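You operate a simulated robot arm through the tools that you are given. There is no shell and no other tool. Be economical: measure what you need, move in short steps, check, and stop when the job is done.

You run a simulated robot arm. Do the job below in one go: nothing can be reset, and whatever is moved stays where it is left.

## Task
Stand each of the four markers in the holder of its colour.

Only the result counts: the job must be done as asked and must still hold three seconds after the hand-in. Knocking over, shifting, dropping, spilling or breaking anything else fails it.

## Robot
A 6-joint arm with a two-finger parallel gripper, fixed in place. Base frame: the origin is at the foot of the arm, x ahead of it, y to its left, z up; the work surface is at about z = 0. Lengths are in cm, angles in rad, forces in N, time in s.
With the tool pointing down near the work surface it reaches from about 14 to 58 cm from the base axis. Its first joint turns from -1.152 to 1.152 rad. Payload 2.1 kg.
Tool frame: the origin (TCP) lies between the finger pads and is the grasp point; the fingertips stand 3 cm ahead of it; z points along the fingers, y is the line along which they close. The gripper opens to 9.4 cm. The fingers are 2.8 cm wide and 1 cm thick; the gripper's body (5 by 9.6 cm) begins 5.5 cm behind the TCP.
Orientation is that of the tool frame in the base frame, as a unit quaternion [w, x, y, z]. With the fingers straight down and closing along the base's y, the tool's x points along the base's -x, its y along +y and its z along -z.

## Interface
- The arm moves only by the tool apply_moves. Its argument "rows" is a list of rows, each an object of numbers (a shift or turn left out is 0, a gripper value left out holds the last): "tx", "ty", "tz": the shift along the tool's x, y, z in units of 30 mm (1.0 is 30 mm); "wx", "wy", "wz": the turn, a rotation vector about the tool's x, y, z in units of 8 degrees (1.0 is 8 degrees); "gripper": the closure, from 0 (fully open) to 1 (shut). In form: [{"tx": .., "ty": .., "tz": .., "wx": .., "wy": .., "wz": .., "gripper": ..}, ...]. A call has 1 to 12 rows; each row shifts and turns the commanded pose from where the row before left it, along the tool's axes as they then stand. A call with a number of a shift or a turn outside -1 to 1 is refused whole. Rows are played at 5 a second. More than 5 cm and 0.15 rad between two rows, or a gripper value outside its range, and nothing of the call is played. Where a pose cannot be reached the arm comes as near as it can. A force on the tool above 40 N (or 10 N above the force at the start of the call, whichever is more), or a blocked arm, ends the call early, and 0.2 s more pass. Each finger travels about 7.2 cm/s and halts on what it meets, pressing with about 29 N; the grip force reading is that of the motor and also rises with nothing between the fingers. The clock runs only during rows and for 0.2 s after the last one: add rows that do not move to give the fingers time. It gives the time, the measured TCP pose, the force on the tool (base axes), the opening and the grip force at its end, in the units of the frame above (readings bear some noise), with the torque about the TCP (base axes, N m) and any sound that the robot's microphone picked up.
- Cameras (640 x 400 px; columns grow to the right, rows downward): "scene" is fixed at [7.16, -38.47, 49.67]; the picture's right is [0.62, -0.78, 0.00], its down [-0.35, -0.28, -0.90] and it looks along [0.70, 0.56, -0.44] (base axes); focal length 335 px, centre (320, 200). "wrist" rides on the gripper at [7.6, 1.4, -10.2] in the tool frame; the picture's right is [-0.18, 0.98, 0.00], its down [-0.75, -0.14, -0.64] and it looks along [-0.63, -0.12, 0.77] (tool axes); focal length 243 px, centre (320, 200). There is no depth. A picture from a camera that has moved, and an enlarged one, comes with that camera's place and axes in the base frame and with its lens.
- snapshot(camera): a new picture of that camera. It takes no simulated time.
- close_up(camera, box): a new picture of the part [left, top, right, bottom] of that camera's present view, enlarged. It takes no simulated time.
- hand_in(): hands the job in; it is judged then, once.

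Work in short steps. Places have to be worked out from the pictures, the camera data and where the tool is seen: move nearer, look again, correct. Check each grasp and each placing, and mend what went wrong. You have 120 turns and 64 pictures in all, those below and enlarged ones among them. Open the gripper and draw the arm clear of the work before you hand the job in, unless the task says otherwise; then end with one line.

The tools are called as a command line: name --argument value ..., lists and objects as JSON in quotes. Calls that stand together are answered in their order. apply_moves: Moves the arm, as the interface text tells. Its arguments: {"type":"object","properties":{"rows":{"type":"array","items":{"type":"object","properties":{"tx":{"type":"number"},"ty":{"type":"number"},"tz":{"type":"number"},"wx":{"type":"number"},"wy":{"type":"number"},"wz":{"type":"number"},"gripper":{"type":"number"}}}}},"required":["rows"]} The other tools are called the same way: snapshot (camera) takes a picture; close_up (camera, box) takes an enlarged picture of a part of a camera's view; hand_in () hands the job in.

At the start:

```text
time: 0.0
eef_pos: [31.81, 3.85, 37.01]
ee_rot: [0.0, 0.0, 1.0, 0.0]
ft_force: [-0.1, -0.8, 0.2]
torque: [0.01, -0.02, 0.0]
opening: 9.42
finger_force: 0.2
```

scene: 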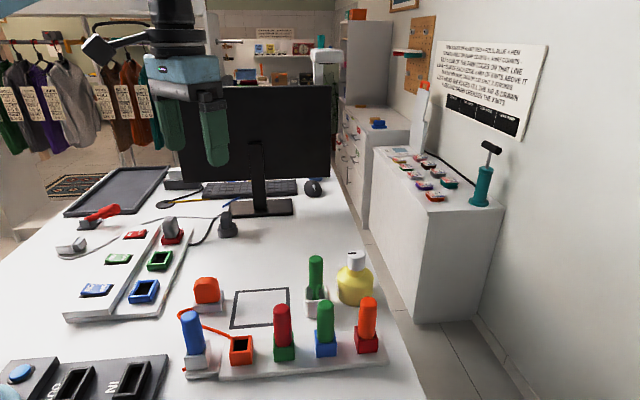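
wrist: 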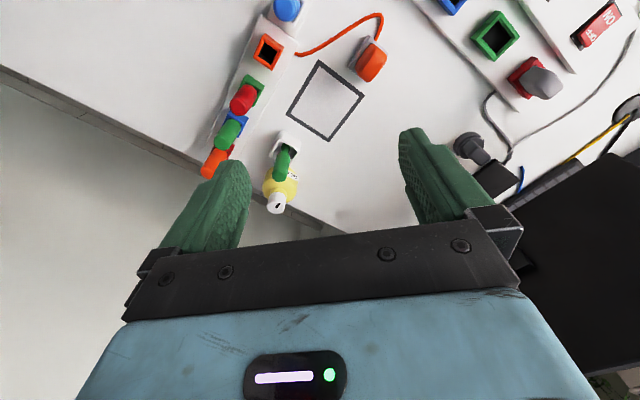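

I'll take enlarged views of the holder rail area first to see which markers are where.

close_up --camera "scene" --box '[160, 240, 400, 390]'

close_up --camera "wrist" --box '[180, 0, 420, 220]'

```text
2.67 times, centred on (280, 315) of scene
camera zoom: at [7.16, -38.47, 49.67], right [0.62, -0.78, 0.0], down [-0.35, -0.28, -0.9], along [0.7, 0.56, -0.44], focal length 894 px, centre (427, -107)
```

zoom: 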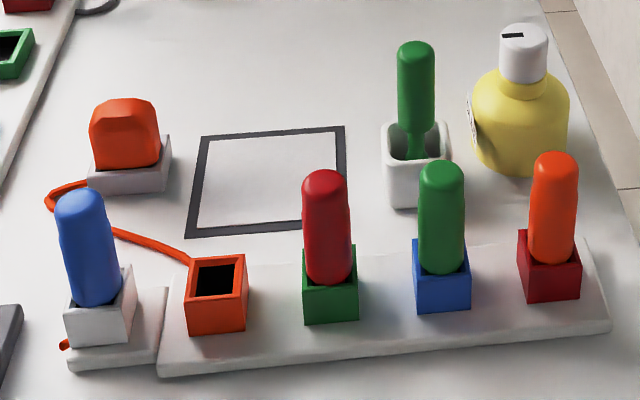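

```text
1.82 times, centred on (300, 110) of wrist
camera zoom: at [24.17, 5.41, 47.21], right [0.18, 0.98, 0.0], down [0.75, -0.14, 0.64], along [0.63, -0.12, -0.77], focal length 441 px, centre (356, 364)
```

zoom: 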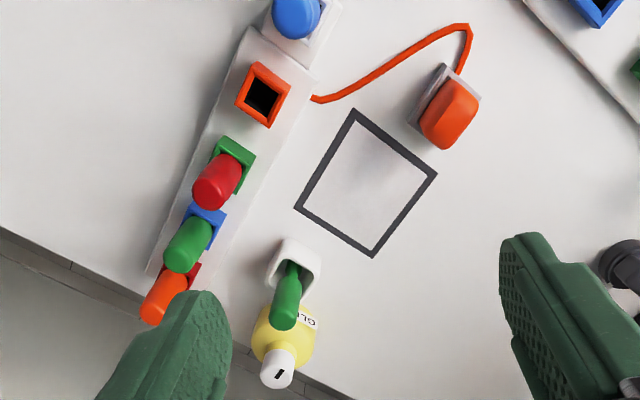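

The chain is clear: the orange holder is empty, the red holder has orange, the green holder has red, the blue holder has green, and blue stands in a spare stand. The order is therefore orange, red, green, blue. I put the orange marker near (43.5, -19.3), with the row about -45° in xy. I'll turn the tool so it closes across the row and come down to z≈21.

apply_moves --rows '[{"wz": 0.9375, "tz": 0.6}, {"wz": 0.9375, "tz": 0.9}, {"wz": 0.9375, "tz": 0.9}, {"wz": 0.9375, "tz": 0.9}, {"wz": 0.9375, "tz": 0.9}, {"wz": 0.9375, "tz": 0.9}, {}]'

```text
time: 1.6
eef_pos: [31.84, 3.94, 21.62]
ee_rot: [0.0, 0.384, 0.923, 0.0]
ft_force: [-0.3, 0.0, 0.5]
torque: [0.0, 0.02, -0.02]
opening: 9.4
finger_force: 0.1
```

The pose is as commanded. Next I move above the orange marker at z≈21.6, which is well clear of the tops at ~12.

apply_moves --rows '[{"tx": -0.912, "ty": -0.3}, {"tx": -0.912, "ty": -0.3}, {"tx": -0.912, "ty": -0.3}, {"tx": -0.912, "ty": -0.3}, {"tx": -0.912, "ty": -0.3}, {"tx": -0.912, "ty": -0.3}, {"tx": -0.912, "ty": -0.3}, {"tx": -0.912, "ty": -0.3}, {"tx": -0.912, "ty": -0.3}, {}]'

snapshot --camera "wrist"

snapshot --camera "scene"

```text
time: 3.8
eef_pos: [43.54, -19.28, 21.56]
ee_rot: [0.0, 0.382, 0.924, 0.0]
ft_force: [0.7, -0.1, -0.2]
torque: [0.0, 0.02, 0.03]
opening: 9.4
finger_force: 0.1
```

```text
59 pictures are left
camera wrist: at [39.13, -12.82, 31.88], right [0.83, 0.56, 0.0], down [0.43, -0.63, 0.64], along [0.36, -0.53, -0.77], focal length 243 px, centre (320, 200)
```

wrist: 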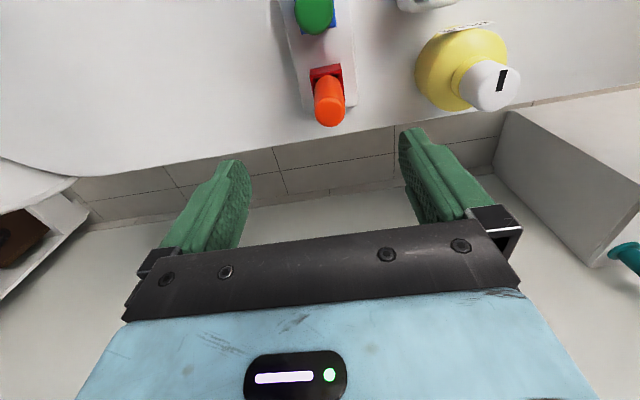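

```text
58 pictures are left
```

scene: 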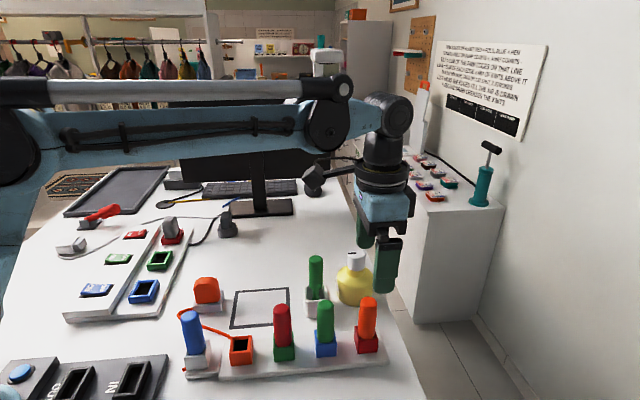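

In the wrist view the orange top is at about (43.9, -18.75, 11.5), and the row direction is about -45.8°. I correct for that, lower until the tips are just above the marker, and look again.

apply_moves --rows '[{"tx": 0.04, "ty": 0.21, "wz": 0.1}, {"tz": 0.7}, {"tz": 0.7}, {"tz": 0.6}, {}]'

snapshot --camera "wrist"

close_up --camera "scene" --box '[260, 200, 440, 380]'

```text
time: 5.0
eef_pos: [43.85, -18.71, 15.65]
ee_rot: [0.0, 0.39, 0.921, 0.0]
ft_force: [0.2, 0.3, 0.5]
torque: [0.0, -0.01, 0.01]
opening: 9.42
finger_force: 0.0
```

```text
57 pictures are left
camera wrist: at [39.55, -12.16, 25.89], right [0.83, 0.55, 0.0], down [0.42, -0.64, 0.64], along [0.36, -0.53, -0.77], focal length 243 px, centre (320, 200)
```

wrist: 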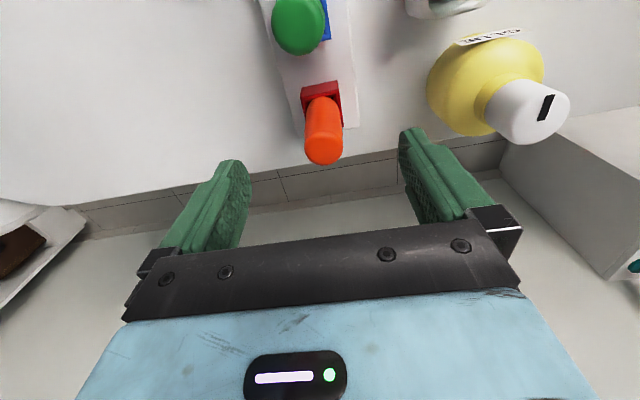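

```text
2.22 times, centred on (350, 290) of scene
camera zoom: at [7.16, -38.47, 49.67], right [0.62, -0.78, 0.0], down [-0.35, -0.28, -0.9], along [0.7, 0.56, -0.44], focal length 745 px, centre (253, 0)
```

zoom: 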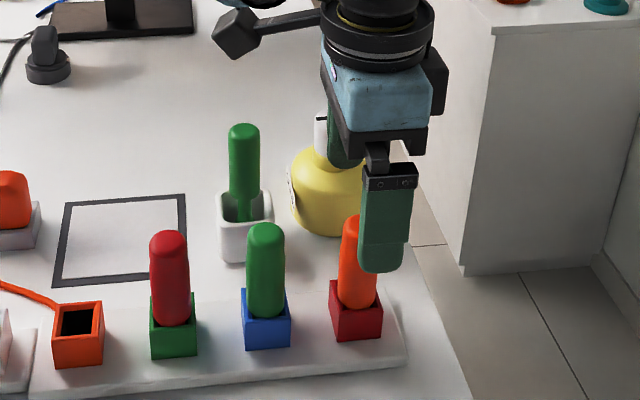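

The marker is about 0.3 cm off across the closing line. I narrow the gripper to ~6 cm to stay clear of the glue bottle, correct, and lower to z≈8.8.

apply_moves --rows '[{"tx": 0.05, "ty": 0.09, "gripper": 0.36}, {}, {"tz": 0.6}, {"tz": 0.6}, {"tz": 0.6}, {"tz": 0.48}, {}]'

snapshot --camera "wrist"

close_up --camera "scene" --box '[260, 200, 440, 380]'

```text
time: 6.6
eef_pos: [43.93, -18.47, 8.8]
ee_rot: [0.0, 0.389, 0.921, -0.001]
ft_force: [-0.7, -0.1, 0.5]
torque: [0.01, 0.03, -0.02]
opening: 6.0
finger_force: 0.1
```

```text
55 pictures are left
camera wrist: at [39.64, -11.91, 19.05], right [0.83, 0.55, 0.0], down [0.42, -0.64, 0.64], along [0.36, -0.54, -0.77], focal length 243 px, centre (320, 200)
```

wrist: 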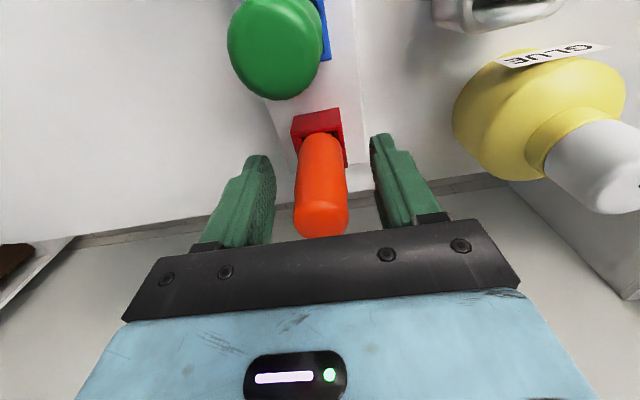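

```text
2.22 times, centred on (350, 290) of scene
camera zoom: at [7.16, -38.47, 49.67], right [0.62, -0.78, 0.0], down [-0.35, -0.28, -0.9], along [0.7, 0.56, -0.44], focal length 745 px, centre (253, 0)
```

zoom: 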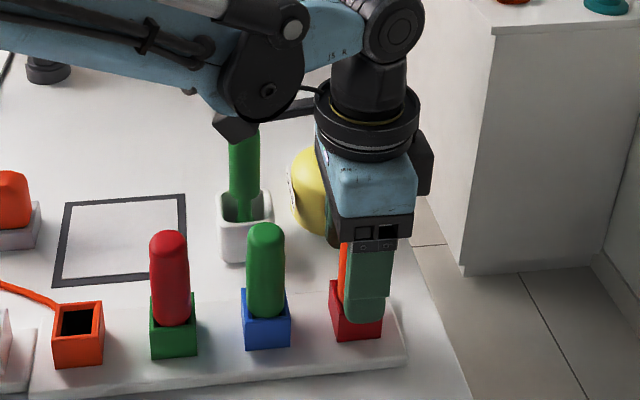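

The marker is centred between the pads and the holder is aligned with the closing line. I close now.

apply_moves --rows '[{"gripper": 0.6}, {"gripper": 0.75}, {"gripper": 0.9}, {"gripper": 1.0}, {}, {}]'

```text
time: 8.0
eef_pos: [44.0, -18.54, 8.89]
ee_rot: [0.0, 0.389, 0.921, -0.001]
ft_force: [-2.7, -3.1, 0.6]
torque: [-0.16, 0.16, -0.02]
opening: 2.76
finger_force: 28.8
```

I have the grip at 2.76 cm with a small side load. I lift gently.

apply_moves --rows '[{"tz": -0.3}, {"tz": -0.4}, {"tz": -0.5}, {}]'

close_up --camera "scene" --box '[260, 200, 440, 380]'

snapshot --camera "wrist"

```text
time: 9.0
eef_pos: [44.11, -18.3, 12.5]
ee_rot: [0.0, 0.389, 0.921, 0.0]
ft_force: [0.8, 0.3, -0.4]
torque: [-0.02, 0.0, 0.0]
opening: 2.75
finger_force: 29.1
```

```text
2.22 times, centred on (350, 290) of scene
camera zoom: at [7.16, -38.47, 49.67], right [0.62, -0.78, 0.0], down [-0.35, -0.28, -0.9], along [0.7, 0.56, -0.44], focal length 745 px, centre (253, 0)
```

zoom: 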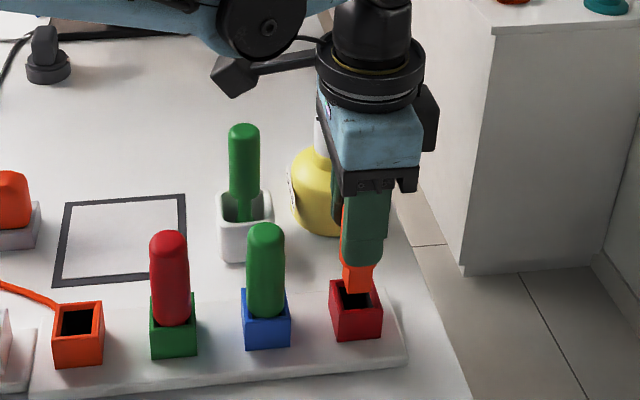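

```text
52 pictures are left
camera wrist: at [39.67, -11.85, 22.77], right [0.83, 0.55, 0.0], down [0.42, -0.64, 0.64], along [0.36, -0.53, -0.77], focal length 243 px, centre (320, 200)
```

wrist: 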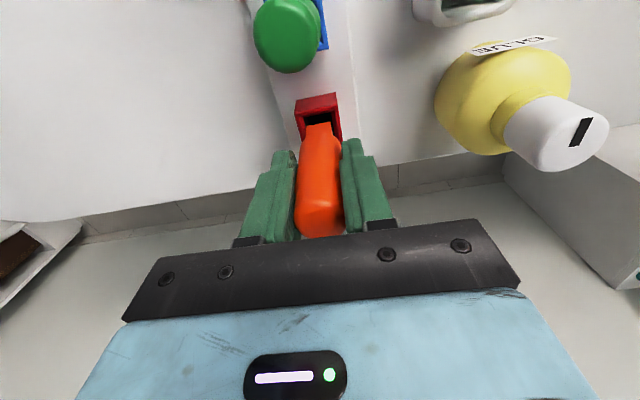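

The marker came out cleanly and has a narrower stem. I take an enlarged wrist view of the red holder at this height as the alignment reference, then an enlarged scene view for holder spacing.

close_up --camera "wrist" --box '[270, 80, 370, 160]'

close_up --camera "scene" --box '[170, 290, 400, 390]'

```text
5.00 times, centred on (320, 120) of wrist
camera zoom: at [39.67, -11.85, 22.77], right [0.83, 0.55, 0.0], down [0.42, -0.64, 0.64], along [0.36, -0.53, -0.77], focal length 1213 px, centre (320, 600)
```

zoom: 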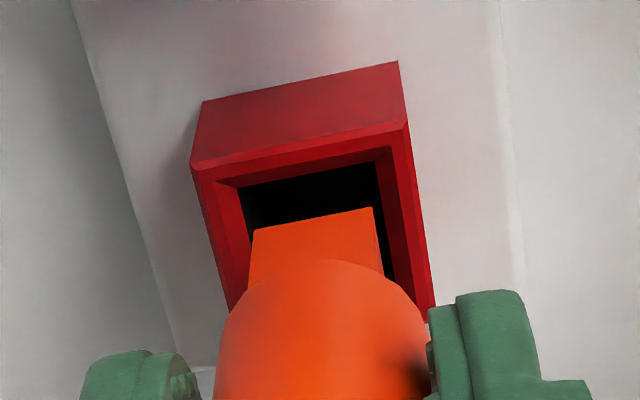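

```text
2.78 times, centred on (285, 340) of scene
camera zoom: at [7.16, -38.47, 49.67], right [0.62, -0.78, 0.0], down [-0.35, -0.28, -0.9], along [0.7, 0.56, -0.44], focal length 933 px, centre (417, -190)
```

zoom: 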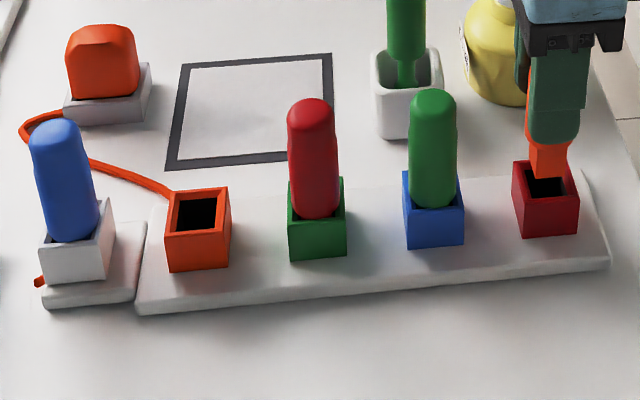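

The holders look evenly spaced: red to orange is about (-14.65, +14.8), or ≈6.95 cm pitch along tool x. I lift to z≈22.5 and carry orange over to the orange holder.

apply_moves --rows '[{"tz": -0.9}, {"tz": -0.9}, {"tz": -0.9}, {"tz": -0.6}, {"tx": 0.87}, {"tx": 0.87}, {"tx": 0.87}, {"tx": 0.87}, {"tx": 0.87}, {"tx": 0.87}, {"tx": 0.87}, {"tx": 0.86, "ty": -0.06}]'

apply_moves --rows '[{"tz": 0.8}, {"tz": 0.8}, {"tz": 0.8}, {"tz": 0.7}, {}]'

snapshot --camera "wrist"

close_up --camera "wrist" --box '[270, 80, 370, 160]'

close_up --camera "scene" --box '[170, 240, 400, 390]'

```text
time: 11.6
eef_pos: [29.31, -3.64, 22.3]
ee_rot: [0.0, 0.389, 0.921, 0.0]
ft_force: [0.4, -0.3, -0.5]
torque: [0.0, -0.03, -0.05]
opening: 2.78
finger_force: 29.1
```

```text
time: 12.8
eef_pos: [29.46, -3.64, 12.84]
ee_rot: [-0.001, 0.389, 0.921, 0.0]
ft_force: [0.6, 0.6, -0.8]
torque: [0.01, 0.0, 0.0]
opening: 2.76
finger_force: 28.7
```

```text
49 pictures are left
camera wrist: at [25.08, 2.94, 23.19], right [0.83, 0.55, 0.0], down [0.42, -0.64, 0.64], along [0.36, -0.53, -0.77], focal length 243 px, centre (320, 200)
```

wrist: 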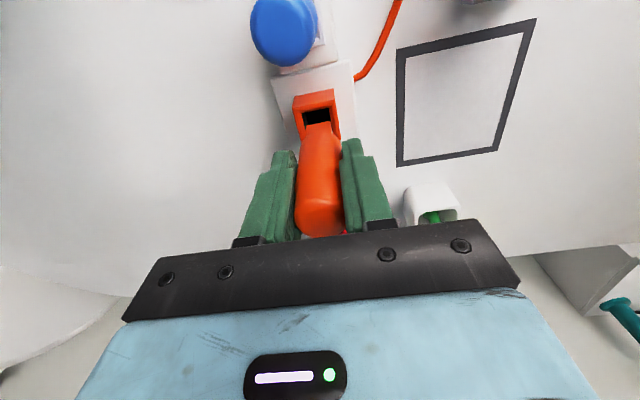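

```text
5.00 times, centred on (320, 120) of wrist
camera zoom: at [25.08, 2.94, 23.19], right [0.83, 0.55, 0.0], down [0.42, -0.64, 0.64], along [0.36, -0.53, -0.77], focal length 1213 px, centre (320, 600)
```

zoom: 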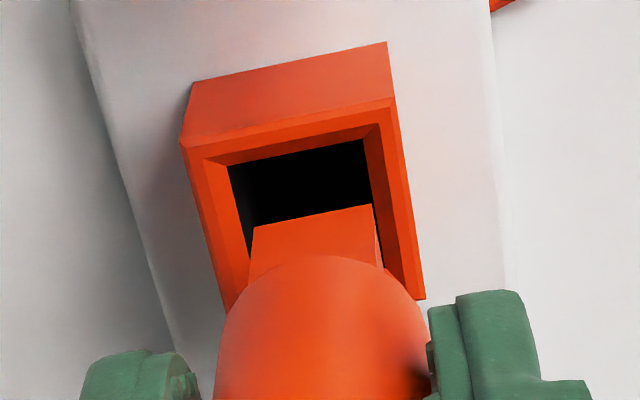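

```text
2.67 times, centred on (285, 315) of scene
camera zoom: at [7.16, -38.47, 49.67], right [0.62, -0.78, 0.0], down [-0.35, -0.28, -0.9], along [0.7, 0.56, -0.44], focal length 894 px, centre (413, -107)
```

zoom: 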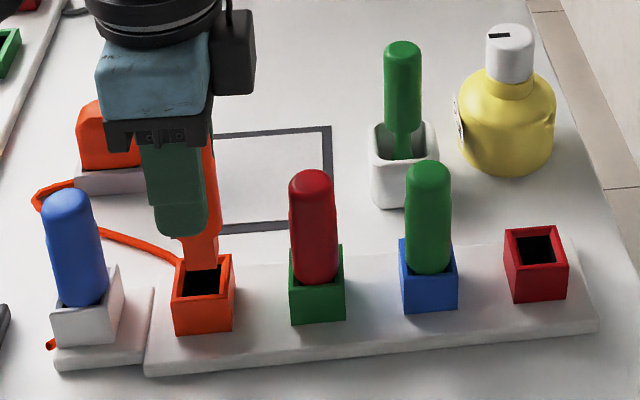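

Against the reference view, the orange rim sits 0.2 cm further in +tool x and 0.15 cm in -tool y. I correct and lower slowly to just above seating height, watching the force.

apply_moves --rows '[{"tx": 0.067, "ty": -0.052}, {}, {"tz": 0.3}, {"tz": 0.3}, {"tz": 0.2}, {}]'

close_up --camera "wrist" --box '[270, 80, 370, 160]'

close_up --camera "scene" --box '[170, 280, 290, 390]'

```text
time: 14.2
eef_pos: [29.04, -3.71, 10.57]
ee_rot: [0.0, 0.389, 0.921, 0.001]
ft_force: [-0.5, 0.7, 0.0]
torque: [0.02, -0.01, -0.04]
opening: 2.78
finger_force: 28.8
```

```text
5.00 times, centred on (320, 120) of wrist
camera zoom: at [24.75, 2.94, 20.84], right [0.83, 0.55, 0.0], down [0.42, -0.64, 0.64], along [0.36, -0.54, -0.77], focal length 1213 px, centre (320, 600)
```

zoom: 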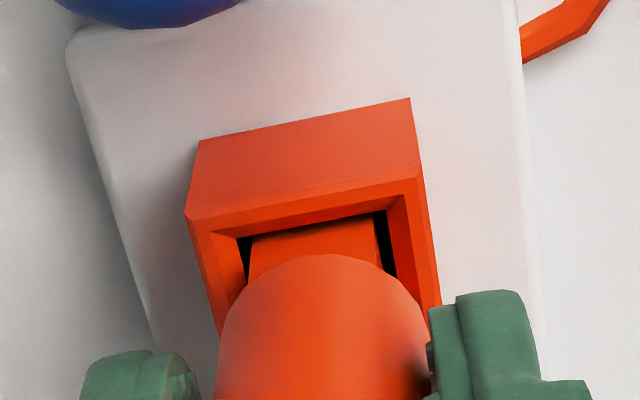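

```text
3.64 times, centred on (230, 335) of scene
camera zoom: at [7.16, -38.47, 49.67], right [0.62, -0.78, 0.0], down [-0.35, -0.28, -0.9], along [0.7, 0.56, -0.44], focal length 1220 px, centre (647, -291)
```

zoom: 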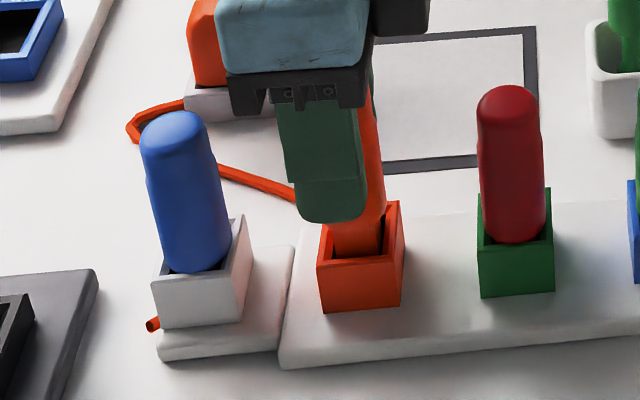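

The stem is entering the orange holder with room on both sides and no force. I continue to seating height.

apply_moves --rows '[{"tz": 0.2}, {"tz": 0.2}, {"tz": 0.13}, {}]'

```text
time: 15.2
eef_pos: [29.12, -3.6, 9.02]
ee_rot: [0.001, 0.389, 0.921, 0.001]
ft_force: [-1.3, -1.3, 17.6]
torque: [-0.18, 0.1, 0.0]
opening: 2.76
finger_force: 29.0
```

There is a 17 N contact at z≈9.0, the original grasp height, so it is seated. I ease up slightly, release to a 6 cm opening and lift clear.

apply_moves --rows '[{"tz": -0.03}, {"gripper": 0.6}, {"gripper": 0.36}, {}, {}]'

close_up --camera "scene" --box '[170, 280, 290, 390]'

snapshot --camera "wrist"

```text
time: 16.4
eef_pos: [29.1, -3.54, 9.07]
ee_rot: [0.0, 0.389, 0.921, 0.0]
ft_force: [-0.1, 0.3, 0.3]
torque: [0.02, 0.01, 0.0]
opening: 6.02
finger_force: 0.0
```

```text
3.64 times, centred on (230, 335) of scene
camera zoom: at [7.16, -38.47, 49.67], right [0.62, -0.78, 0.0], down [-0.35, -0.28, -0.9], along [0.7, 0.56, -0.44], focal length 1220 px, centre (647, -291)
```

zoom: 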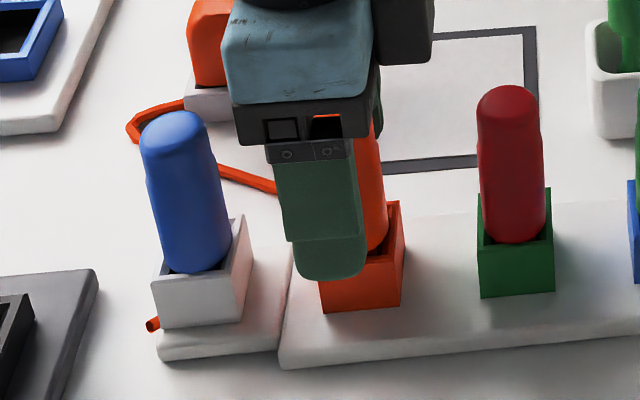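

```text
43 pictures are left
camera wrist: at [24.75, 2.94, 19.35], right [0.83, 0.55, 0.0], down [0.42, -0.64, 0.64], along [0.36, -0.54, -0.77], focal length 243 px, centre (320, 200)
```

wrist: 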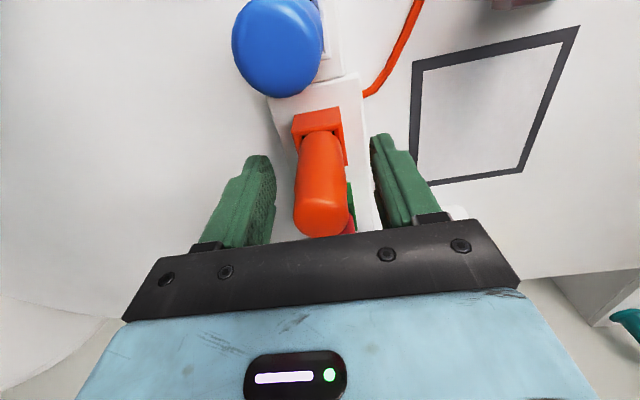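

Orange is standing in the orange holder. Its position relative to red gives a 7.03 cm pitch at -45.1°, which puts the red marker at about (34.0, -8.6). I lift, step one pitch, and come down open around the red marker.

apply_moves --rows '[{"tz": -0.5}, {"tz": -0.8}, {"tz": -0.9}, {"tz": -0.5}, {"tx": -0.8}, {"tx": -0.8}, {"tx": -0.743, "ty": 0.037}, {"tz": 0.5}, {}]'

snapshot --camera "wrist"

```text
time: 18.4
eef_pos: [34.03, -8.62, 15.73]
ee_rot: [0.001, 0.389, 0.921, -0.001]
ft_force: [0.3, 0.2, -0.3]
torque: [-0.02, -0.04, 0.0]
opening: 6.0
finger_force: 0.1
```

```text
42 pictures are left
camera wrist: at [29.73, -2.1, 25.97], right [0.83, 0.55, 0.0], down [0.42, -0.64, 0.64], along [0.36, -0.54, -0.77], focal length 243 px, centre (320, 200)
```

wrist: 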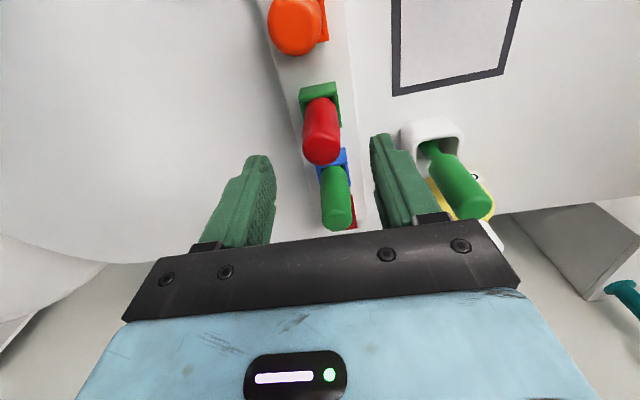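

The red marker is centred between the fingers, and I lower to grasp height.

apply_moves --rows '[{"tz": 0.7}, {"tz": 0.7}, {"tz": 0.5}, {"tz": 0.36}, {}]'

snapshot --camera "wrist"

```text
time: 19.6
eef_pos: [34.13, -8.6, 9.01]
ee_rot: [0.0, 0.389, 0.921, 0.001]
ft_force: [1.0, 0.7, 0.1]
torque: [-0.02, -0.01, 0.01]
opening: 6.04
finger_force: 0.1
```

```text
41 pictures are left
camera wrist: at [29.75, -2.05, 19.22], right [0.83, 0.55, 0.0], down [0.42, -0.64, 0.64], along [0.36, -0.54, -0.77], focal length 243 px, centre (320, 200)
```

wrist: 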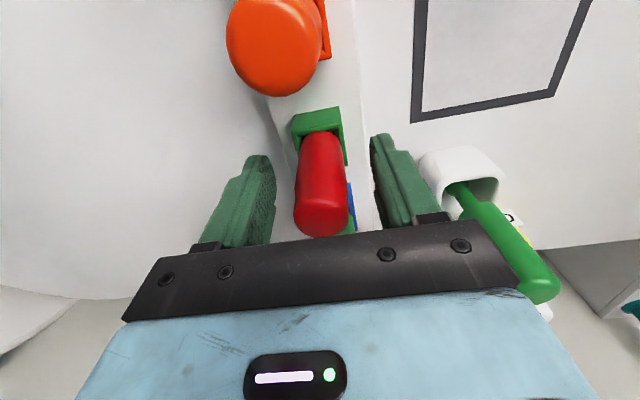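

The view is well centred and clear of the brush. I close and lift 3.6 cm.

apply_moves --rows '[{"gripper": 0.6}, {"gripper": 0.75}, {"gripper": 0.9}, {"gripper": 1.0}, {}, {}]'

apply_moves --rows '[{"tz": -0.3}, {"tz": -0.4}, {"tz": -0.5}, {}]'

close_up --camera "wrist" --box '[270, 80, 370, 160]'

```text
time: 21.0
eef_pos: [34.1, -8.59, 9.07]
ee_rot: [0.0, 0.39, 0.921, 0.0]
ft_force: [-0.5, -0.6, -0.3]
torque: [-0.06, 0.05, -0.04]
opening: 2.77
finger_force: 29.2
```

```text
time: 22.0
eef_pos: [34.11, -8.53, 12.48]
ee_rot: [0.0, 0.389, 0.921, 0.0]
ft_force: [-0.4, -0.1, -0.3]
torque: [0.0, -0.03, 0.03]
opening: 2.75
finger_force: 28.8
```

```text
5.00 times, centred on (320, 120) of wrist
camera zoom: at [29.75, -2.01, 22.81], right [0.83, 0.55, 0.0], down [0.42, -0.64, 0.64], along [0.36, -0.53, -0.77], focal length 1213 px, centre (320, 600)
```

zoom: 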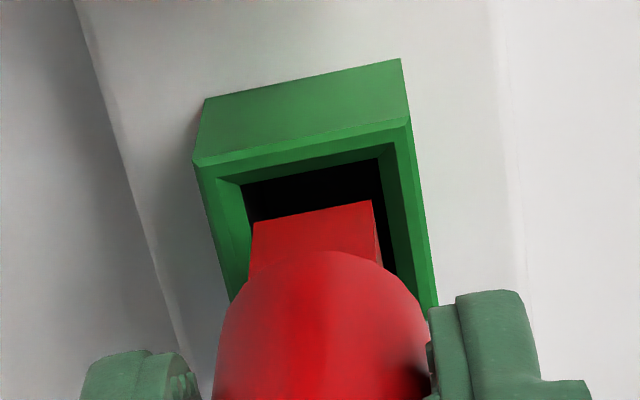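

Red is gripped and its rim view matches the reference. I carry it two pitches to the red holder.

apply_moves --rows '[{"tz": -0.9}, {"tz": -0.9}, {"tz": -0.9}, {"tz": -0.5}, {"tx": -0.9}, {"tx": -0.95}, {"tx": -0.95}, {"tx": -0.95}, {"tx": -0.937, "ty": 0.073}, {}]'

apply_moves --rows '[{"tz": 0.8}, {"tz": 0.8}, {"tz": 0.8}, {"tz": 0.8}, {}]'

close_up --camera "wrist" --box '[270, 80, 370, 160]'

```text
time: 24.2
eef_pos: [44.08, -18.47, 22.14]
ee_rot: [0.001, 0.388, 0.922, 0.0]
ft_force: [1.0, 0.5, -0.3]
torque: [0.0, -0.01, -0.01]
opening: 2.75
finger_force: 29.0
```

```text
time: 25.4
eef_pos: [44.04, -18.38, 12.4]
ee_rot: [0.001, 0.39, 0.921, -0.001]
ft_force: [-0.1, 0.8, 0.0]
torque: [0.03, -0.04, 0.0]
opening: 2.76
finger_force: 28.8
```

```text
5.00 times, centred on (320, 120) of wrist
camera zoom: at [39.68, -11.91, 22.76], right [0.83, 0.55, 0.0], down [0.42, -0.64, 0.64], along [0.36, -0.53, -0.77], focal length 1213 px, centre (320, 600)
```

zoom: 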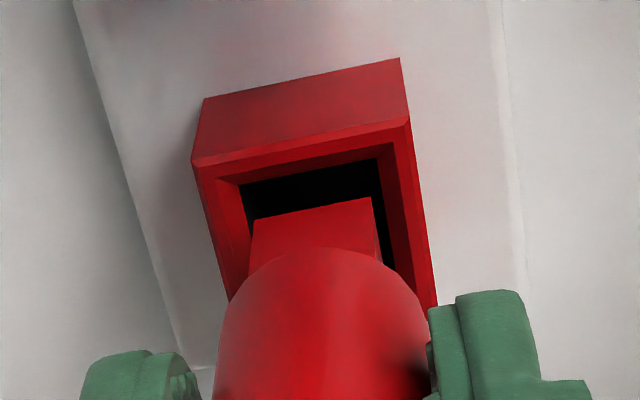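

The alignment over the red holder is identical to the reference. I lower to seating.

apply_moves --rows '[{"tz": 0.3}, {"tz": 0.3}, {"tz": 0.25}, {"tz": 0.15}, {"tz": 0.13}, {}]'

```text
time: 26.8
eef_pos: [43.96, -18.5, 9.21]
ee_rot: [0.0, 0.39, 0.921, 0.0]
ft_force: [0.3, 0.7, 24.8]
torque: [-0.15, 0.04, -0.04]
opening: 2.79
finger_force: 28.7
```

There is a 25 N contact around z≈9.1–9.2, close to the seating height. I ease up, release and check.

apply_moves --rows '[{"tz": -0.05}, {"gripper": 0.6}, {"gripper": 0.36}, {}, {}]'

apply_moves --rows '[{"tz": -0.5}, {"tz": -0.8}, {"tz": -0.9}, {"tz": -0.5}, {}]'

close_up --camera "scene" --box '[170, 240, 400, 390]'

```text
time: 28.0
eef_pos: [44.05, -18.41, 9.3]
ee_rot: [0.0, 0.389, 0.921, 0.0]
ft_force: [-0.2, -0.5, -0.1]
torque: [-0.03, 0.0, -0.03]
opening: 6.01
finger_force: 0.1
```

```text
time: 29.2
eef_pos: [43.86, -18.56, 17.46]
ee_rot: [0.0, 0.389, 0.921, 0.0]
ft_force: [0.1, -0.8, 0.4]
torque: [-0.03, -0.02, 0.03]
opening: 6.02
finger_force: 0.1
```

```text
2.67 times, centred on (285, 315) of scene
camera zoom: at [7.16, -38.47, 49.67], right [0.62, -0.78, 0.0], down [-0.35, -0.28, -0.9], along [0.7, 0.56, -0.44], focal length 894 px, centre (413, -107)
```

zoom: 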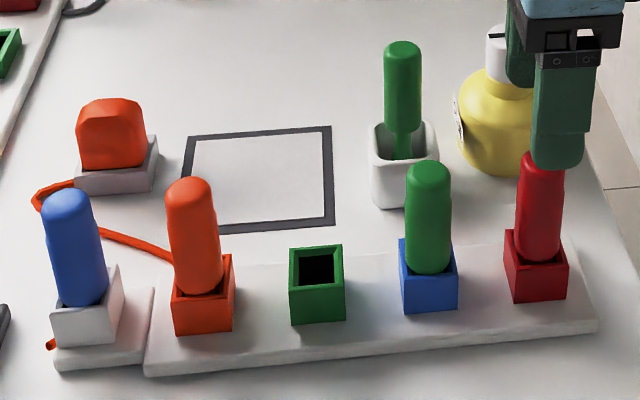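

Orange and red are both seated. Next is the green marker in the blue holder: I step one pitch over and lower.

apply_moves --rows '[{"tx": 0.8}, {"tx": 0.8}, {"tx": 0.743, "ty": -0.037}, {"tz": 0.5}, {}]'

snapshot --camera "wrist"

```text
time: 30.4
eef_pos: [38.94, -13.51, 15.87]
ee_rot: [0.0, 0.389, 0.921, 0.0]
ft_force: [-0.7, 0.1, -0.7]
torque: [-0.01, -0.01, 0.02]
opening: 6.03
finger_force: 0.0
```

```text
37 pictures are left
camera wrist: at [34.63, -6.99, 26.21], right [0.83, 0.55, 0.0], down [0.42, -0.64, 0.64], along [0.36, -0.53, -0.77], focal length 243 px, centre (320, 200)
```

wrist: 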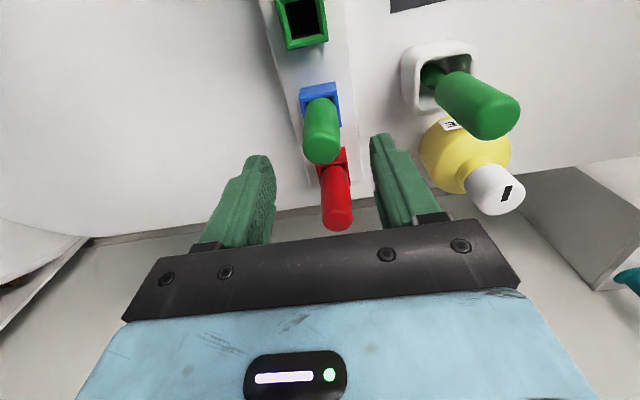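

The green marker is centred and the brush is ~10 cm off the closing line, so I descend and grasp.

apply_moves --rows '[{"tz": 0.7}, {"tz": 0.7}, {"tz": 0.5}, {"tz": 0.37}, {}, {"gripper": 0.6}, {"gripper": 0.75}, {"gripper": 0.9}, {"gripper": 1.0}, {}, {}]'

apply_moves --rows '[{"tz": -0.3}, {"tz": -0.4}, {"tz": -0.5}, {}]'

close_up --camera "wrist" --box '[270, 80, 370, 160]'

```text
time: 32.8
eef_pos: [38.93, -13.66, 9.05]
ee_rot: [0.0, 0.389, 0.921, 0.0]
ft_force: [-1.5, -1.9, 0.2]
torque: [-0.1, 0.09, -0.06]
opening: 2.79
finger_force: 29.4
```

```text
time: 33.8
eef_pos: [38.99, -13.55, 12.7]
ee_rot: [0.0, 0.389, 0.921, 0.001]
ft_force: [-0.7, 1.1, 0.1]
torque: [0.02, 0.01, 0.0]
opening: 2.76
finger_force: 29.2
```

```text
5.00 times, centred on (320, 120) of wrist
camera zoom: at [34.64, -6.98, 22.95], right [0.83, 0.55, 0.0], down [0.42, -0.64, 0.64], along [0.36, -0.53, -0.77], focal length 1213 px, centre (320, 600)
```

zoom: 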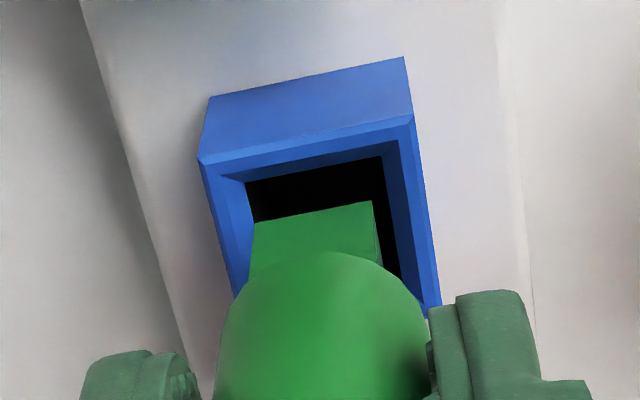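

Green is out and gripped. Its neighbour, the green holder, is empty and one pitch away, so I lift a little and move over it.

apply_moves --rows '[{"tz": -0.6}, {"tx": 0.8}, {"tx": 0.8}, {"tx": 0.743, "ty": -0.037}, {"tz": 0.6}, {}]'

close_up --camera "wrist" --box '[270, 80, 370, 160]'

```text
time: 35.2
eef_pos: [34.12, -8.59, 12.6]
ee_rot: [0.0, 0.389, 0.921, -0.001]
ft_force: [0.8, -0.2, -0.3]
torque: [0.0, 0.02, -0.02]
opening: 2.75
finger_force: 29.1
```

```text
5.00 times, centred on (320, 120) of wrist
camera zoom: at [29.73, -2.0, 22.89], right [0.83, 0.55, 0.0], down [0.42, -0.64, 0.64], along [0.36, -0.53, -0.77], focal length 1213 px, centre (320, 600)
```

zoom: 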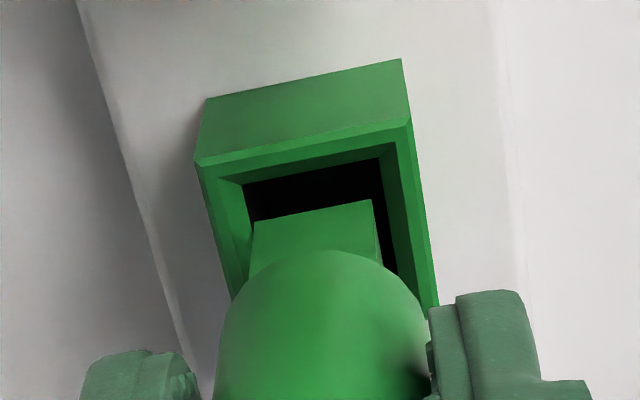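

Aligned over the green holder. I lower to seating.

apply_moves --rows '[{"tz": 0.3}, {"tz": 0.3}, {"tz": 0.25}, {"tz": 0.15}, {"tz": 0.17}, {}]'

```text
time: 36.6
eef_pos: [34.05, -8.64, 9.14]
ee_rot: [0.0, 0.39, 0.921, -0.001]
ft_force: [1.7, -1.0, 18.4]
torque: [0.01, -0.19, -0.02]
opening: 2.77
finger_force: 29.1
```

Seated at z≈9.1 with 18 N contact. I release and lift.

apply_moves --rows '[{"tz": -0.04}, {"gripper": 0.6}, {"gripper": 0.36}, {}, {}]'

apply_moves --rows '[{"tz": -0.5}, {"tz": -0.8}, {"tz": -0.9}, {"tz": -0.6}, {}]'

close_up --camera "scene" --box '[160, 290, 360, 390]'

```text
time: 37.8
eef_pos: [34.13, -8.49, 9.18]
ee_rot: [0.0, 0.39, 0.921, 0.0]
ft_force: [0.0, 0.2, 0.2]
torque: [0.01, 0.01, -0.03]
opening: 6.03
finger_force: 0.0
```

```text
time: 39.0
eef_pos: [34.07, -8.71, 17.78]
ee_rot: [0.001, 0.389, 0.921, 0.0]
ft_force: [0.0, 0.1, -0.6]
torque: [-0.01, 0.06, 0.01]
opening: 6.02
finger_force: 0.0
```

```text
3.20 times, centred on (260, 340) of scene
camera zoom: at [7.16, -38.47, 49.67], right [0.62, -0.78, 0.0], down [-0.35, -0.28, -0.9], along [0.7, 0.56, -0.44], focal length 1073 px, centre (512, -248)
```

zoom: 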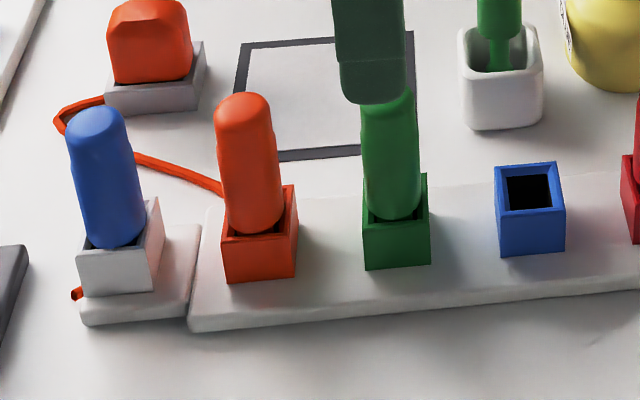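

Green is seated. The blue marker's stand looks rotated slightly against the rail and is around (24.3, 1.2), so I move above it to look.

apply_moves --rows '[{"tz": -0.8, "tx": 0.5}, {"tx": 0.9}, {"tx": 0.9}, {"tx": 0.9}, {"tx": 0.9}, {"tx": 0.51, "ty": -0.06}, {}]'

snapshot --camera "wrist"

close_up --camera "wrist" --box '[240, 40, 400, 160]'

```text
time: 40.6
eef_pos: [24.27, 1.36, 20.07]
ee_rot: [0.0, 0.389, 0.921, 0.0]
ft_force: [0.4, -0.9, -1.0]
torque: [0.04, 0.01, -0.01]
opening: 6.03
finger_force: 0.2
```

```text
33 pictures are left
camera wrist: at [20.01, 7.82, 30.31], right [0.83, 0.55, 0.0], down [0.42, -0.64, 0.64], along [0.36, -0.54, -0.77], focal length 243 px, centre (320, 200)
```

wrist: 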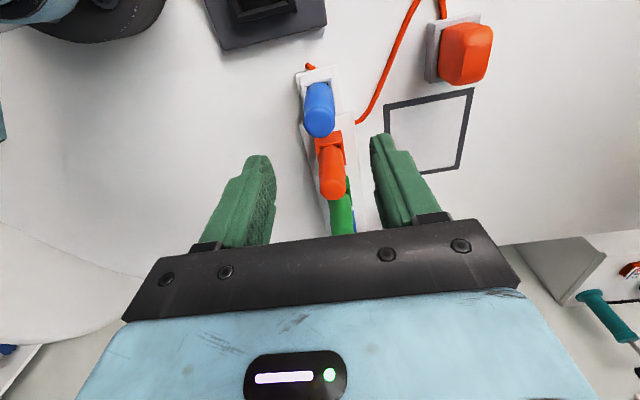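

```text
3.33 times, centred on (320, 100) of wrist
camera zoom: at [20.01, 7.82, 30.31], right [0.83, 0.55, 0.0], down [0.42, -0.64, 0.64], along [0.36, -0.54, -0.77], focal length 809 px, centre (320, 533)
```

zoom: 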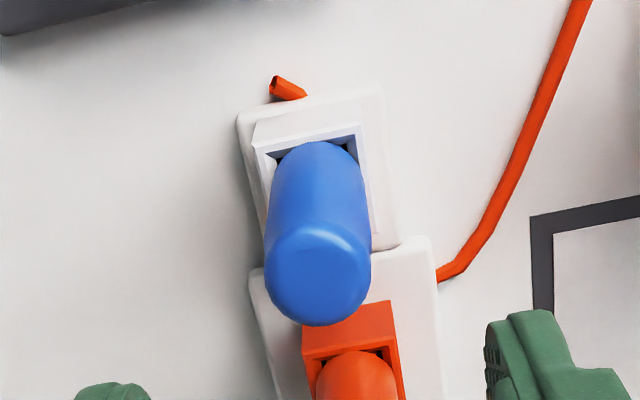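

Blue stands upright at about (24.3, 1.3). I descend to z≈15.8, the same height as my earlier reference views, to compare.

apply_moves --rows '[{"tz": 0.5}, {"tz": 0.5}, {"tz": 0.42}, {}]'

snapshot --camera "wrist"

close_up --camera "wrist" --box '[240, 60, 400, 180]'

close_up --camera "scene" --box '[150, 270, 280, 390]'

```text
time: 41.6
eef_pos: [24.22, 1.24, 15.85]
ee_rot: [0.0, 0.389, 0.921, 0.0]
ft_force: [0.0, 0.3, 0.4]
torque: [0.02, 0.03, 0.02]
opening: 6.01
finger_force: 0.1
```

```text
31 pictures are left
camera wrist: at [19.95, 7.8, 26.03], right [0.83, 0.55, 0.0], down [0.42, -0.64, 0.64], along [0.36, -0.54, -0.77], focal length 243 px, centre (320, 200)
```

wrist: 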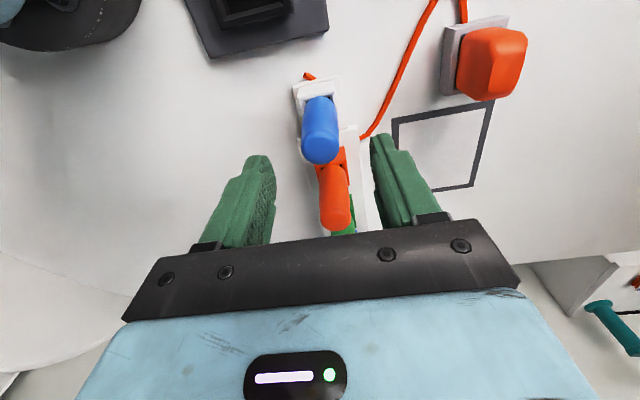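

```text
3.33 times, centred on (320, 120) of wrist
camera zoom: at [19.95, 7.8, 26.03], right [0.83, 0.55, 0.0], down [0.42, -0.64, 0.64], along [0.36, -0.54, -0.77], focal length 809 px, centre (320, 467)
```

zoom: 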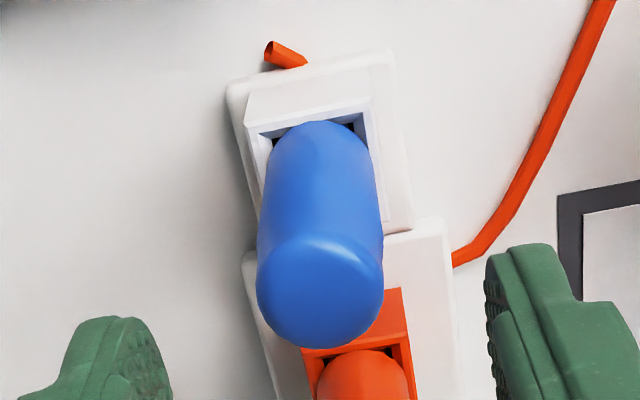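

```text
3.33 times, centred on (215, 330) of scene
camera zoom: at [7.16, -38.47, 49.67], right [0.62, -0.78, 0.0], down [-0.35, -0.28, -0.9], along [0.7, 0.56, -0.44], focal length 1118 px, centre (670, -233)
```

zoom: 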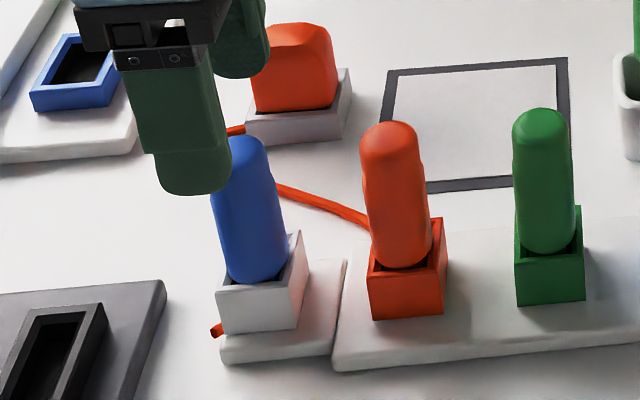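

Blue matches the reference view within ~0.1 cm. I nudge -0.12 cm across, descend, grasp gently and check for side force.

apply_moves --rows '[{"ty": -0.04, "tz": 0.4}, {"tz": 0.7}, {"tz": 0.6}, {"tz": 0.55}, {}]'

snapshot --camera "wrist"

close_up --camera "scene" --box '[150, 270, 280, 390]'

```text
time: 42.8
eef_pos: [24.21, 1.16, 8.99]
ee_rot: [0.0, 0.389, 0.921, 0.0]
ft_force: [-0.2, 0.8, 0.4]
torque: [0.0, -0.01, -0.03]
opening: 6.04
finger_force: 0.2
```

```text
28 pictures are left
camera wrist: at [19.79, 7.69, 19.33], right [0.83, 0.55, 0.0], down [0.42, -0.64, 0.64], along [0.36, -0.54, -0.77], focal length 243 px, centre (320, 200)
```

wrist: 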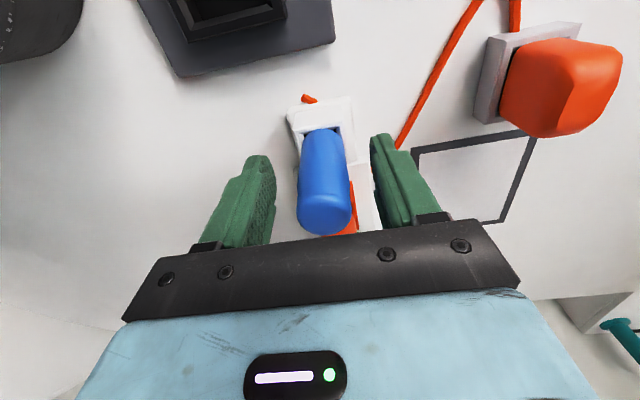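

```text
3.33 times, centred on (215, 330) of scene
camera zoom: at [7.16, -38.47, 49.67], right [0.62, -0.78, 0.0], down [-0.35, -0.28, -0.9], along [0.7, 0.56, -0.44], focal length 1118 px, centre (670, -233)
```

zoom: 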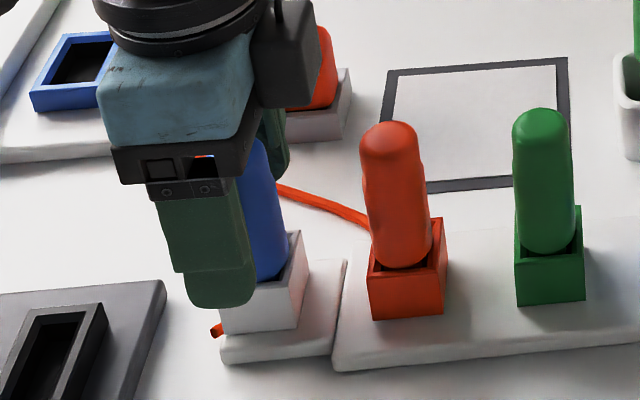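

The marker now reads ~0.1 cm to the right, so I undo the nudge and then close.

apply_moves --rows '[{"ty": 0.04}, {}, {"gripper": 0.6}, {"gripper": 0.75}, {"gripper": 0.9}, {"gripper": 1.0}, {}, {}]'

```text
time: 44.6
eef_pos: [24.25, 1.2, 9.12]
ee_rot: [0.001, 0.389, 0.921, 0.0]
ft_force: [-2.0, -1.1, -0.5]
torque: [-0.1, 0.09, -0.02]
opening: 2.75
finger_force: 28.6
```

Gripped with a side load of only ~2 N. I lift slowly and check that the stand stays put.

apply_moves --rows '[{"tz": -0.2}, {"tz": -0.3}, {"tz": -0.3}, {"tz": -0.4}, {}]'

close_up --camera "wrist" --box '[270, 80, 370, 160]'

close_up --camera "scene" --box '[150, 270, 280, 390]'

```text
time: 45.8
eef_pos: [24.25, 1.28, 12.74]
ee_rot: [0.0, 0.39, 0.921, 0.0]
ft_force: [-0.4, -0.2, 0.1]
torque: [0.01, 0.0, -0.01]
opening: 2.74
finger_force: 29.1
```

```text
5.00 times, centred on (320, 120) of wrist
camera zoom: at [19.94, 7.79, 22.97], right [0.83, 0.55, 0.0], down [0.42, -0.64, 0.64], along [0.36, -0.53, -0.77], focal length 1213 px, centre (320, 600)
```

zoom: 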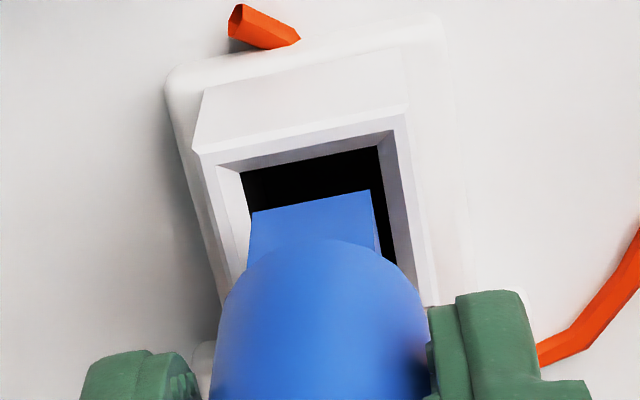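

```text
3.33 times, centred on (215, 330) of scene
camera zoom: at [7.16, -38.47, 49.67], right [0.62, -0.78, 0.0], down [-0.35, -0.28, -0.9], along [0.7, 0.56, -0.44], focal length 1118 px, centre (670, -233)
```

zoom: 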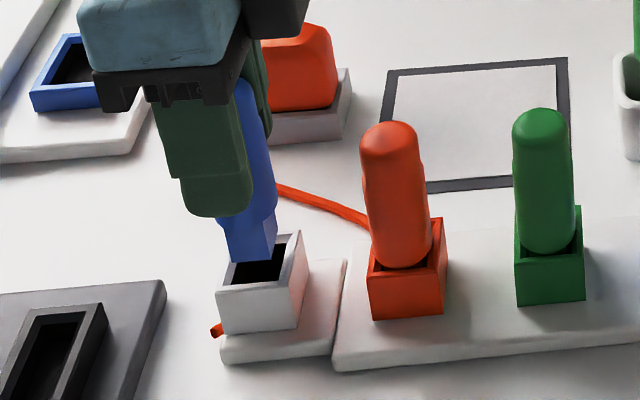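

The stand is undisturbed. I lift and carry blue over the rail to the blue holder, about 20.9 cm along -tool x.

apply_moves --rows '[{"tz": -0.9}, {"tz": -0.9}, {"tz": -0.9}, {"tz": -0.5}, {"tx": -0.87}, {"tx": -0.87}, {"tx": -0.87}, {"tx": -0.87}, {"tx": -0.87}, {"tx": -0.87}, {"tx": -0.87}, {"tx": -0.863, "ty": 0.12}]'

apply_moves --rows '[{}, {"tz": 0.8}, {"tz": 0.8}, {"tz": 0.8}, {"tz": 0.8}, {}]'

close_up --camera "wrist" --box '[270, 80, 370, 160]'

```text
time: 48.4
eef_pos: [39.08, -13.4, 22.27]
ee_rot: [-0.001, 0.389, 0.921, 0.0]
ft_force: [-0.1, 0.9, -0.7]
torque: [0.01, -0.02, -0.01]
opening: 2.73
finger_force: 29.0
```

```text
time: 49.8
eef_pos: [39.17, -13.51, 12.7]
ee_rot: [0.0, 0.389, 0.921, 0.0]
ft_force: [0.2, 0.3, -0.1]
torque: [-0.03, 0.03, 0.03]
opening: 2.75
finger_force: 29.1
```

```text
5.00 times, centred on (320, 120) of wrist
camera zoom: at [34.78, -6.93, 22.9], right [0.83, 0.55, 0.0], down [0.42, -0.64, 0.64], along [0.36, -0.53, -0.77], focal length 1213 px, centre (320, 600)
```

zoom: 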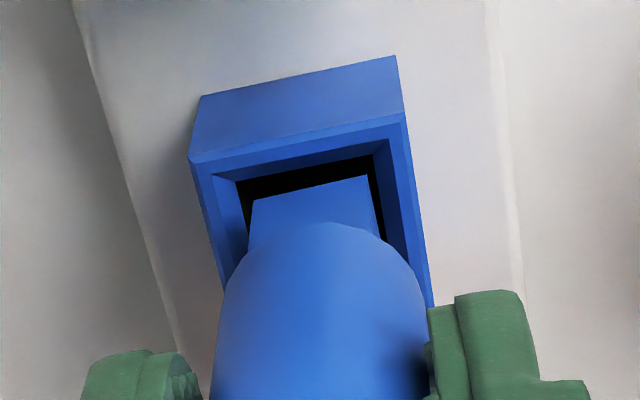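

Rim alignment is close, but the blue stem sits ~17 px further up than right after the lift, so it may have pitched or slid in the grip. I check the whole marker.

snapshot --camera "wrist"

close_up --camera "scene" --box '[250, 210, 410, 370]'

```text
23 pictures are left
camera wrist: at [34.78, -6.93, 22.9], right [0.83, 0.55, 0.0], down [0.42, -0.64, 0.64], along [0.36, -0.53, -0.77], focal length 243 px, centre (320, 200)
```

wrist: 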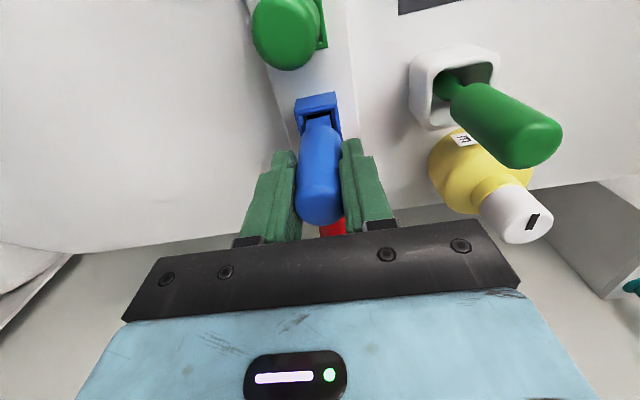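

```text
2.50 times, centred on (330, 290) of scene
camera zoom: at [7.16, -38.47, 49.67], right [0.62, -0.78, 0.0], down [-0.35, -0.28, -0.9], along [0.7, 0.56, -0.44], focal length 838 px, centre (295, -25)
```

zoom: 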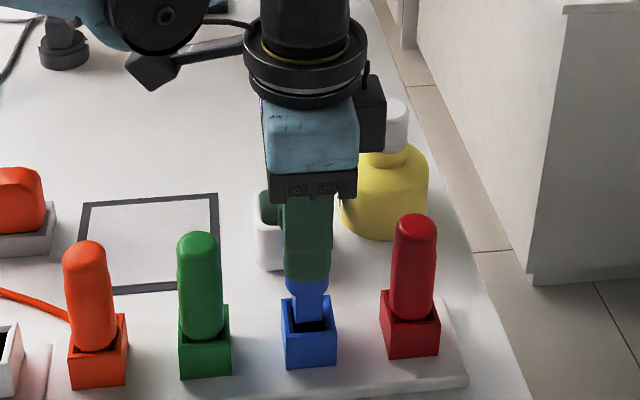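

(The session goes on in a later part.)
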